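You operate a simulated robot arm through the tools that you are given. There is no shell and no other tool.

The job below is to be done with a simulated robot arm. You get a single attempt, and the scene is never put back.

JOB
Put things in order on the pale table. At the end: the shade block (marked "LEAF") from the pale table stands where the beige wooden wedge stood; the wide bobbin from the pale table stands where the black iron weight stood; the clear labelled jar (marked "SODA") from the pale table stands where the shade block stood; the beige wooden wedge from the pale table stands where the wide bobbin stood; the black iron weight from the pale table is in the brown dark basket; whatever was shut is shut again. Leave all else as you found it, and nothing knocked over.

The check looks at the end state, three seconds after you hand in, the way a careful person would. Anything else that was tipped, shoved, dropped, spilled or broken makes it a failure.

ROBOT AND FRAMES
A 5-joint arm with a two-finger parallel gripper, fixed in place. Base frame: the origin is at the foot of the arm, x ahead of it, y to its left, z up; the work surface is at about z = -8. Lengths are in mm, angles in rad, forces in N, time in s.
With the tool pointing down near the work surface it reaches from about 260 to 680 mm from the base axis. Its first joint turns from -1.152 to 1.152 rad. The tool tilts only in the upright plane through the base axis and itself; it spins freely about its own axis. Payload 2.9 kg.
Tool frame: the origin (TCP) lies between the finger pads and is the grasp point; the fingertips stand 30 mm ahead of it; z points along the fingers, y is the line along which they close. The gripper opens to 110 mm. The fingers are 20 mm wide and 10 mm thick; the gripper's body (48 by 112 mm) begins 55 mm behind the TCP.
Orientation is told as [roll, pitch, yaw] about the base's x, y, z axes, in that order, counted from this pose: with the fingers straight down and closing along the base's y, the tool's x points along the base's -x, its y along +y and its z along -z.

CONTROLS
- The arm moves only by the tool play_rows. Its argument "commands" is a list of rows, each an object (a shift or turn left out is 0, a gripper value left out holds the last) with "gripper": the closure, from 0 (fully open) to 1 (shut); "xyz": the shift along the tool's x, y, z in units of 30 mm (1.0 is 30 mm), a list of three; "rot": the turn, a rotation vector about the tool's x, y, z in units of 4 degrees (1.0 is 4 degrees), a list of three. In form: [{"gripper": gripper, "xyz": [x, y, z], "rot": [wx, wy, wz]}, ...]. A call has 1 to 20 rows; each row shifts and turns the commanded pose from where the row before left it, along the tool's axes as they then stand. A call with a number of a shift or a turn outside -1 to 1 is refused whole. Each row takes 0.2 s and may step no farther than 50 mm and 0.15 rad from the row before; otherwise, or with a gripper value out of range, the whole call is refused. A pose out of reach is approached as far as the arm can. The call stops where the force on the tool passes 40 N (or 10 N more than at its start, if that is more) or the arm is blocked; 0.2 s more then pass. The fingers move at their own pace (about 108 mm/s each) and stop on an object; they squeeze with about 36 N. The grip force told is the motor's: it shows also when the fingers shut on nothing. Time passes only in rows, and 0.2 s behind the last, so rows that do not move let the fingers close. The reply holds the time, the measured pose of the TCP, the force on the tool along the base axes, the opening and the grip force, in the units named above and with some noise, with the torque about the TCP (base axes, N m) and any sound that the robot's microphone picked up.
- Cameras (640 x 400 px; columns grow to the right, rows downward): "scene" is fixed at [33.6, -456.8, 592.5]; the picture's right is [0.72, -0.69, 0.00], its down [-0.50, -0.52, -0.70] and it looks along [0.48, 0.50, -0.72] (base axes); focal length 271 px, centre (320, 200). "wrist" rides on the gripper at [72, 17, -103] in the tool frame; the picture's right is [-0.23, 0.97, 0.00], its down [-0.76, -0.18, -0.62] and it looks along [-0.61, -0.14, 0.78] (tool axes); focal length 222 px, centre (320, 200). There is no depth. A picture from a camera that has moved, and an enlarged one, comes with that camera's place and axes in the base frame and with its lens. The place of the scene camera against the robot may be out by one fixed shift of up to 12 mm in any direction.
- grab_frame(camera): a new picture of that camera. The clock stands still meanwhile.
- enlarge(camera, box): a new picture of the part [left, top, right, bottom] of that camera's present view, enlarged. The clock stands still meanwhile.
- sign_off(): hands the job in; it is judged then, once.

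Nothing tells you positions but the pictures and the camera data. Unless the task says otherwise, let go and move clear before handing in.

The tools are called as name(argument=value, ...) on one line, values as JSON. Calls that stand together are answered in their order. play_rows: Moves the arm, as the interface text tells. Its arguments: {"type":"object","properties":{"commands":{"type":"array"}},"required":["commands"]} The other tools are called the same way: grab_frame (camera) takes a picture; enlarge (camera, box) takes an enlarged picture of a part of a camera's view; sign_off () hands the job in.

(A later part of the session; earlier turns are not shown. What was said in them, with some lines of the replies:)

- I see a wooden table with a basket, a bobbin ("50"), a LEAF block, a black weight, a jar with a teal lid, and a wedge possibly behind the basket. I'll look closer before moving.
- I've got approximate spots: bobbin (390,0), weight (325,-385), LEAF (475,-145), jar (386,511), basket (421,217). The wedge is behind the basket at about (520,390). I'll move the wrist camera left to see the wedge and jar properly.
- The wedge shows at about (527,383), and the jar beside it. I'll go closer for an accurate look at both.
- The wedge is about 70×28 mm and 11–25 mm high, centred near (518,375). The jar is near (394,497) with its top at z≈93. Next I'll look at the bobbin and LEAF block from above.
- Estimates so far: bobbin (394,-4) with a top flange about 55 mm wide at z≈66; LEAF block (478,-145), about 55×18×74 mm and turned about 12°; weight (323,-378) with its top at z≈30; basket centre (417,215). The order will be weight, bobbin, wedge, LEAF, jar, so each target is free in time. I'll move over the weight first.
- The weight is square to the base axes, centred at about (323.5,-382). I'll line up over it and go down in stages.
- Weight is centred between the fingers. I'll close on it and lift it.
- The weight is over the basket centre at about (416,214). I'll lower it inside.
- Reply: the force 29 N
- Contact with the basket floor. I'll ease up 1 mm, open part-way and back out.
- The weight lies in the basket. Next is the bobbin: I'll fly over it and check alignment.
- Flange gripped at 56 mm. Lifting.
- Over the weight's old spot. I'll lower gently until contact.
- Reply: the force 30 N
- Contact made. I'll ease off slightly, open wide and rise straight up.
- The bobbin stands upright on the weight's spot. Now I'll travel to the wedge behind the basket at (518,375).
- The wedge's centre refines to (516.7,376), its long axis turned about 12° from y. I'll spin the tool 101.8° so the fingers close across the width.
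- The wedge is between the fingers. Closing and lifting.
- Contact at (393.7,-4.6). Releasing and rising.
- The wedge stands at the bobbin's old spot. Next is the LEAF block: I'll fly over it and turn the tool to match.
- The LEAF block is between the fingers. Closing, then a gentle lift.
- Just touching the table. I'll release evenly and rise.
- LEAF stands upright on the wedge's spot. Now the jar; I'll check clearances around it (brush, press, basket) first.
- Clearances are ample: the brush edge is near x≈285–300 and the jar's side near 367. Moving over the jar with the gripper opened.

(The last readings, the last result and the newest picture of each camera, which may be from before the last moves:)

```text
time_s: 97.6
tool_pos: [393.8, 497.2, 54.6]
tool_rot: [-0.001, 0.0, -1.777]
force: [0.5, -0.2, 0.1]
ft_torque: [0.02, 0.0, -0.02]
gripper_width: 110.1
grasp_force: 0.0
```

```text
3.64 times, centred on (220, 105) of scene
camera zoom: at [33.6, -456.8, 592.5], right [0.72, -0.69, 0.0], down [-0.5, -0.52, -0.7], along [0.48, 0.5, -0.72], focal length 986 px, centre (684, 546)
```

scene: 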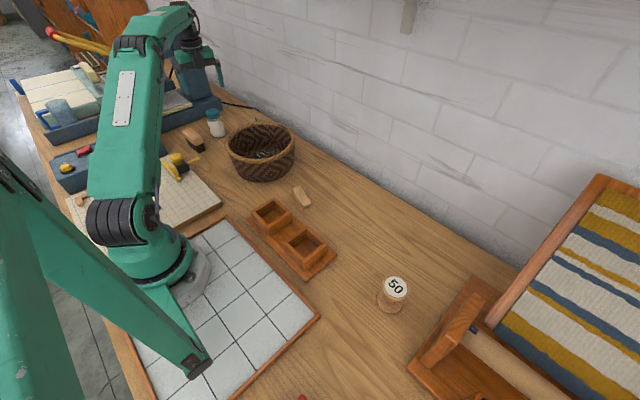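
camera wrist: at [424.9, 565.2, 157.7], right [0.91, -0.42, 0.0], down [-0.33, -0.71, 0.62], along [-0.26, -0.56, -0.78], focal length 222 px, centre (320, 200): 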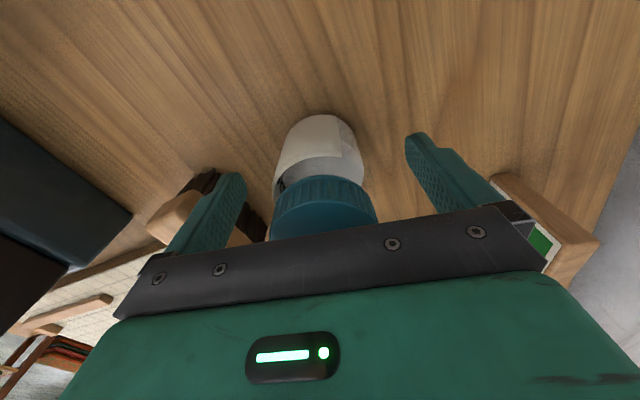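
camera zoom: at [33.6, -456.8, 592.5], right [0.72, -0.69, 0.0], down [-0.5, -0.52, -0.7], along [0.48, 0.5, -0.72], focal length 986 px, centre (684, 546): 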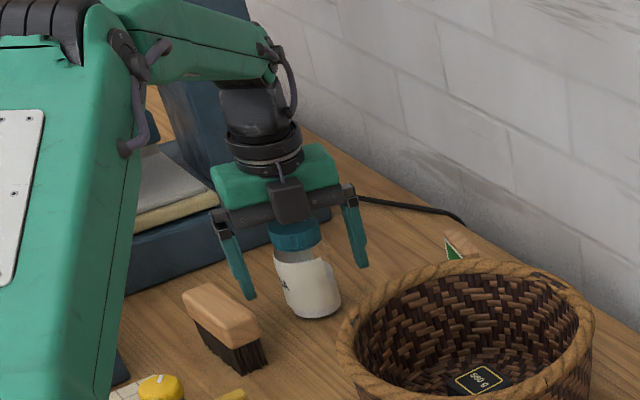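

play_rows(commands=[{"xyz": [0, 0, 0.12]}, {"gripper": 0.3}, {"gripper": 0.45}, {"gripper": 1}, {"gripper": 1}, {"gripper": 1}, {"gripper": 1}])

grab_frame(camera="wrist")

enlarge(camera="scene", box=[160, 50, 280, 160])

```text
time_s: 99.2
tool_pos: [394.6, 498.1, 50.3]
tool_rot: [-0.001, 0.0, -1.777]
force: [-0.6, 1.7, 0.9]
ft_torque: [0.05, -0.03, 0.02]
gripper_width: 57.2
grasp_force: 35.9
```

```text
taken
camera wrist: at [424.7, 564.9, 154.5], right [0.91, -0.42, 0.0], down [-0.33, -0.71, 0.62], along [-0.26, -0.56, -0.78], focal length 222 px, centre (320, 200)
```

wrist: 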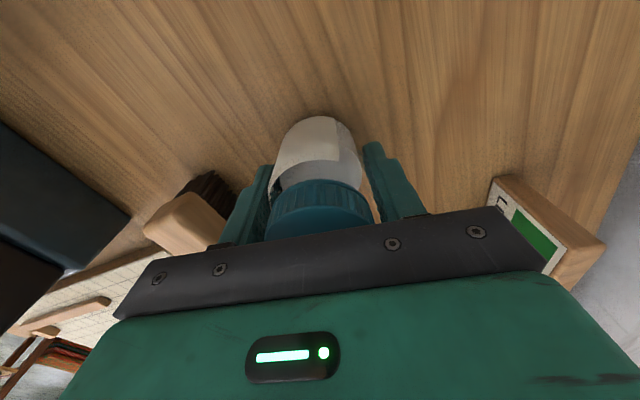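

```text
3.64 times, centred on (220, 105) of scene
camera zoom: at [33.6, -456.8, 592.5], right [0.72, -0.69, 0.0], down [-0.5, -0.52, -0.7], along [0.48, 0.5, -0.72], focal length 986 px, centre (684, 546)
```

zoom: 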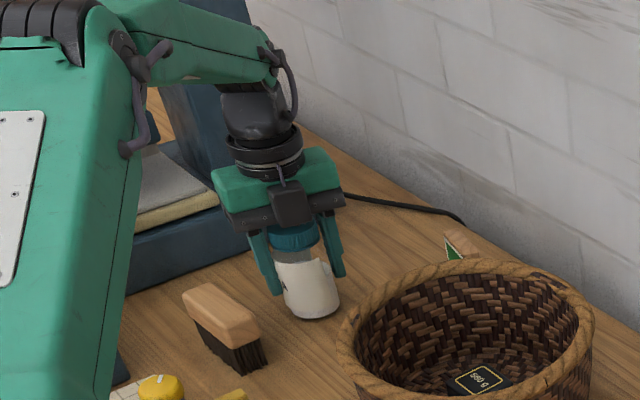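

Jar gripped at 57 mm. Lifting it clear and carrying it to the LEAF block's old spot.

play_rows(commands=[{"xyz": [0, 0, -0.3]}, {"xyz": [0, 0, -0.6]}, {"xyz": [0, 0, -0.9]}, {"xyz": [0, 0, -0.9]}, {"xyz": [0, 0, -0.9]}, {"xyz": [0, 0, -0.9]}, {"xyz": [0, 0, -0.9]}, {"xyz": [0, 0, 0]}])

grab_frame(camera="scene")

```text
time_s: 101.0
tool_pos: [394.3, 500.8, 214.1]
tool_rot: [0.0, 0.0, -1.777]
force: [-0.4, 0.2, -2.5]
ft_torque: [0.01, -0.02, -0.01]
gripper_width: 57.2
grasp_force: 36.1
```

```text
taken
```

scene: 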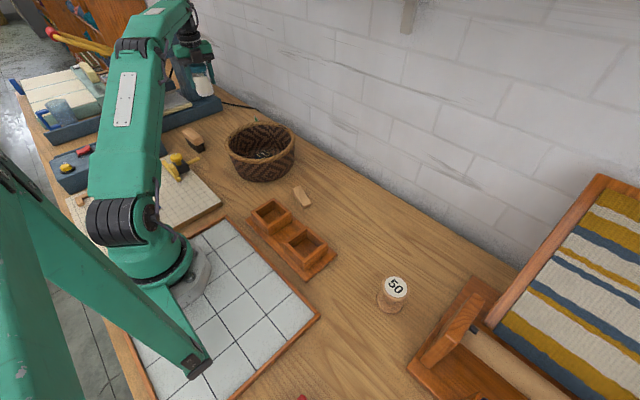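

play_rows(commands=[{"xyz": [-0.4, 0.14, 0]}, {"xyz": [-0.853, 0.2925, 0]}, {"xyz": [-0.853, 0.2925, 0]}, {"xyz": [-0.853, 0.2925, 0]}, {"xyz": [-0.853, 0.2925, 0]}, {"xyz": [-0.853, 0.2925, 0]}, {"xyz": [-0.853, 0.2925, 0]}, {"xyz": [-0.853, 0.2925, 0]}, {"xyz": [-0.853, 0.2925, 0]}, {"xyz": [-0.853, 0.2925, 0]}, {"xyz": [-0.853, 0.2925, 0]}, {"xyz": [-0.853, 0.2925, 0]}, {"xyz": [-0.853, 0.2925, 0]}, {"xyz": [-0.853, 0.2925, 0]}])

play_rows(commands=[{"xyz": [-0.853, 0.2925, 0]}, {"xyz": [-0.853, 0.2925, 0]}, {"xyz": [-0.853, 0.2925, 0]}, {"xyz": [-0.853, 0.2925, 0]}, {"xyz": [-0.853, 0.2925, 0]}, {"xyz": [-0.853, 0.2925, 0]}, {"xyz": [-0.853, 0.2925, 0]}, {"xyz": [-0.853, 0.2925, 0]}, {"xyz": [-0.853, 0.2925, 0]}, {"xyz": [-0.853, 0.2925, 0]}, {"xyz": [-0.45, 0.15, 0]}, {"xyz": [0, 0, 0]}, {"xyz": [0, 0, 0]}])

grab_frame(camera="wrist")

grab_frame(camera="scene")

```text
time_s: 104.0
tool_pos: [439.6, 135.7, 212.9]
tool_rot: [-0.001, -0.001, -1.777]
force: [-0.4, 0.1, -2.4]
ft_torque: [0.03, -0.01, -0.02]
gripper_width: 57.1
grasp_force: 35.6
```

```text
time_s: 106.8
tool_pos: [473.8, -147.7, 214.6]
tool_rot: [0.001, 0.001, -1.775]
force: [1.3, 0.2, -3.1]
ft_torque: [0.01, -0.01, -0.03]
gripper_width: 57.1
grasp_force: 35.9
```

```text
taken
camera wrist: at [505.4, -80.2, 316.5], right [0.91, -0.42, 0.0], down [-0.33, -0.71, 0.62], along [-0.26, -0.56, -0.78], focal length 222 px, centre (320, 200)
```

wrist: 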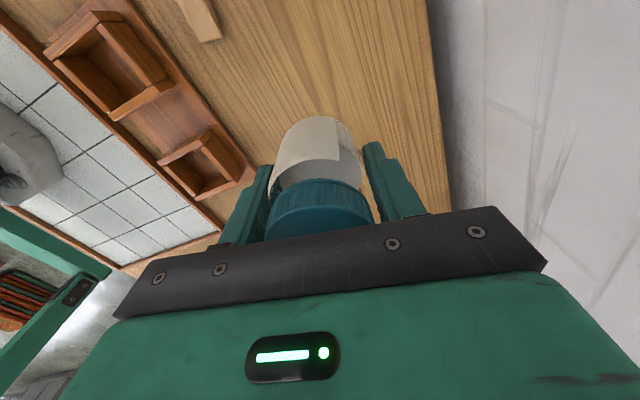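

```text
taken
```

scene: 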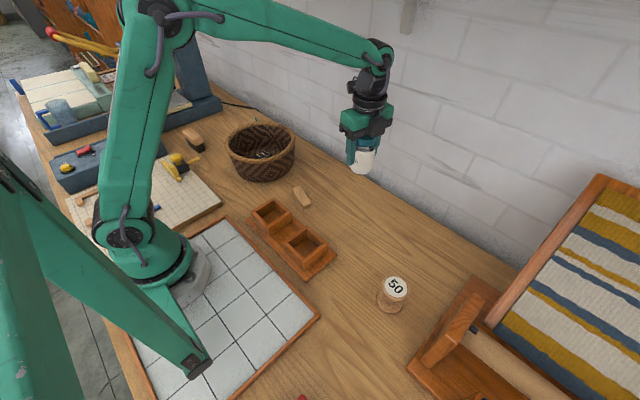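

play_rows(commands=[{"xyz": [0, 0.05, 0.6]}, {"xyz": [0, 0, 0.85]}, {"xyz": [0, 0, 0.85]}, {"xyz": [0, 0, 0.85]}, {"xyz": [0, 0, 0.85]}, {"xyz": [0, 0, 0.7]}, {"xyz": [0, 0, 0.3]}, {"xyz": [0, 0, 0]}, {"xyz": [0, 0, 0]}])

enlarge(camera="scene", box=[300, 110, 420, 220])

```text
time_s: 108.8
tool_pos: [476.7, -145.8, 64.0]
tool_rot: [-0.001, 0.002, -1.777]
force: [-0.6, 0.3, -3.0]
ft_torque: [0.01, 0.04, -0.03]
gripper_width: 57.5
grasp_force: 36.0
```

```text
3.64 times, centred on (360, 165) of scene
camera zoom: at [33.6, -456.8, 592.5], right [0.72, -0.69, 0.0], down [-0.5, -0.52, -0.7], along [0.48, 0.5, -0.72], focal length 986 px, centre (174, 327)
```

zoom: 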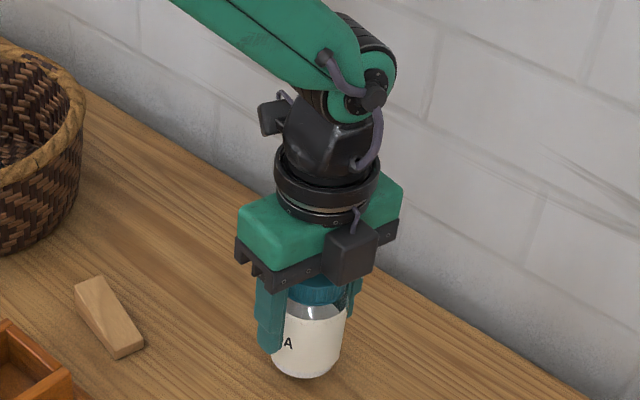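

play_rows(commands=[{"xyz": [0, 0, 0.25]}, {"xyz": [0, 0, 0.1]}, {"xyz": [0, 0, 0]}])

play_rows(commands=[{"xyz": [0, 0, 0.06]}, {"xyz": [0, 0, 0]}])

play_rows(commands=[{"xyz": [0, 0, 0.04]}, {"xyz": [0, 0, 0]}])

```text
time_s: 109.6
tool_pos: [476.5, -145.8, 52.2]
tool_rot: [0.0, 0.001, -1.776]
force: [-0.2, 0.5, -2.9]
ft_torque: [-0.01, -0.02, 0.01]
gripper_width: 56.9
grasp_force: 35.8
```

```text
time_s: 110.2
tool_pos: [476.4, -147.7, 50.3]
tool_rot: [0.001, 0.001, -1.777]
force: [0.2, -0.2, -3.3]
ft_torque: [-0.05, 0.0, -0.02]
gripper_width: 57.5
grasp_force: 36.3
```

```text
time_s: 110.8
tool_pos: [476.9, -146.7, 49.5]
tool_rot: [0.001, 0.001, -1.776]
force: [-1.8, 1.8, 7.9]
ft_torque: [0.15, 0.23, -0.02]
gripper_width: 56.9
grasp_force: 36.2
```

The jar touches down. Releasing and going straight up.

play_rows(commands=[{"gripper": 0.4}, {"gripper": 0.2}, {"gripper": 0}, {"gripper": 0}, {"gripper": 0}])

play_rows(commands=[{"xyz": [0, 0, -0.4]}, {"xyz": [0, 0, -0.8]}, {"xyz": [0, 0, -1]}, {"xyz": [0, 0, -1]}, {"xyz": [0, 0, -1]}, {"xyz": [0, 0, -1]}, {"xyz": [0, 0, -0.5]}, {"xyz": [0, 0, 0]}])

grab_frame(camera="wrist")

grab_frame(camera="scene")

```text
time_s: 112.0
tool_pos: [475.1, -146.0, 50.1]
tool_rot: [0.0, 0.001, -1.777]
force: [-0.6, -0.4, 0.2]
ft_torque: [-0.02, 0.01, 0.02]
gripper_width: 110.1
grasp_force: 0.2
```

```text
time_s: 113.8
tool_pos: [476.6, -148.5, 219.6]
tool_rot: [-0.001, 0.0, -1.776]
force: [-0.2, 0.5, -0.6]
ft_torque: [0.01, 0.0, 0.0]
gripper_width: 110.0
grasp_force: 0.0
```

```text
taken
camera wrist: at [507.3, -80.8, 324.6], right [0.91, -0.42, 0.0], down [-0.33, -0.71, 0.62], along [-0.26, -0.56, -0.78], focal length 222 px, centre (320, 200)
```

wrist: 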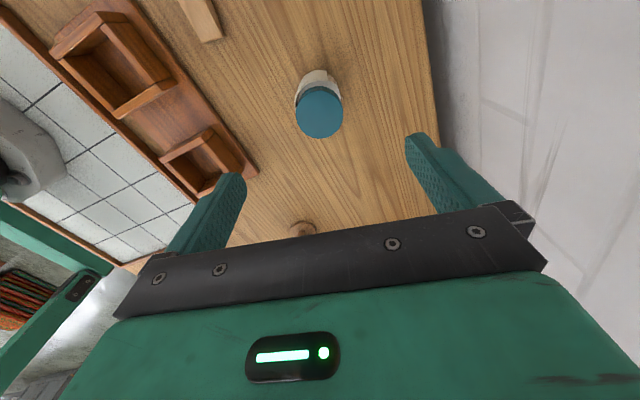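

```text
taken
```

scene: 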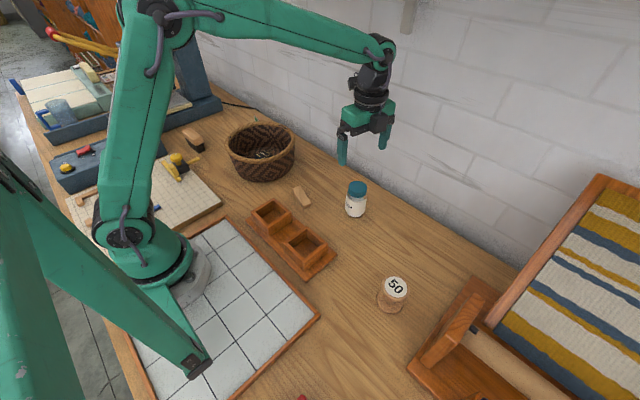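

enlarge(camera="scene", box=[280, 170, 520, 320])

enlarge(camera="scene", box=[180, 90, 380, 215])

```text
2.67 times, centred on (400, 245) of scene
camera zoom: at [33.6, -456.8, 592.5], right [0.72, -0.69, 0.0], down [-0.5, -0.52, -0.7], along [0.48, 0.5, -0.72], focal length 723 px, centre (107, 80)
```

zoom: 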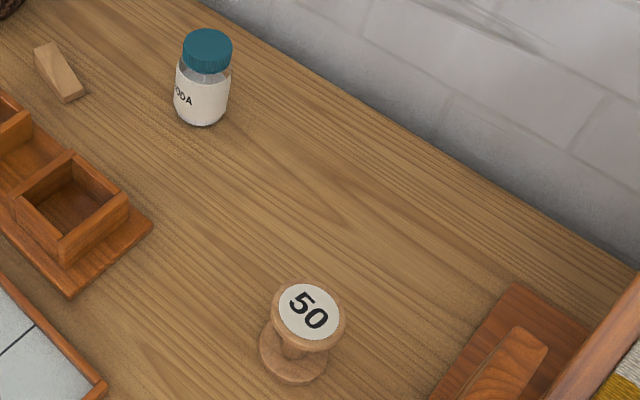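

```text
3.20 times, centred on (280, 152) of scene
camera zoom: at [33.6, -456.8, 592.5], right [0.72, -0.69, 0.0], down [-0.5, -0.52, -0.7], along [0.48, 0.5, -0.72], focal length 868 px, centre (448, 352)
```

zoom: 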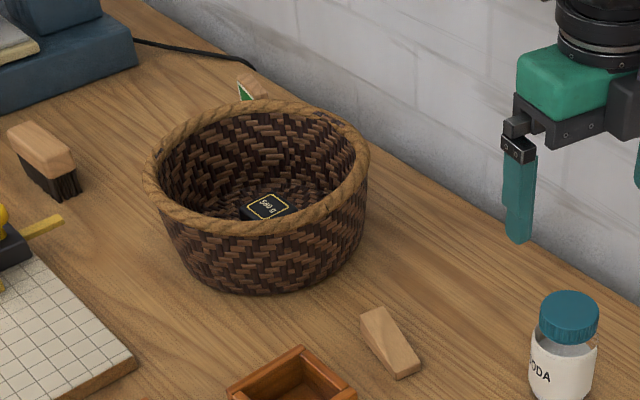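

Everything is where it should be: the weight in the basket, the bobbin at the weight's spot, the wedge at the bobbin's spot, LEAF standing behind the basket, and the SODA jar at LEAF's spot with its lid on. Nothing else looks disturbed and the arm is clear, so I'm handing in.

sign_off()

```text
The job is handed in.
```

The table is rearranged as you asked, and I've handed the job in. I don't have the check's result.

| Item | Where it is now |
|---|---|
| Black iron weight | On the floor of the brown basket, near the middle |
| Wide bobbin | Upright where the weight stood |
| Beige wooden wedge | Where the bobbin stood |
| Shade block "LEAF" | Upright where the wedge stood, behind the basket |
| Jar "SODA" | Upright where LEAF stood, lid still on |

By my readings, each swapped item sits within a few millimetres of the old spot. Each stood upright in the last view I had of it. The final scene picture shows only the top corner of LEAF, because the basket hides the rest. An earlier close view showed it standing.

I opened nothing, so there was nothing to shut again. The basket, brush, wooden tray and press look undisturbed in the last pictures. The arm is clear, above the jar with the gripper open.
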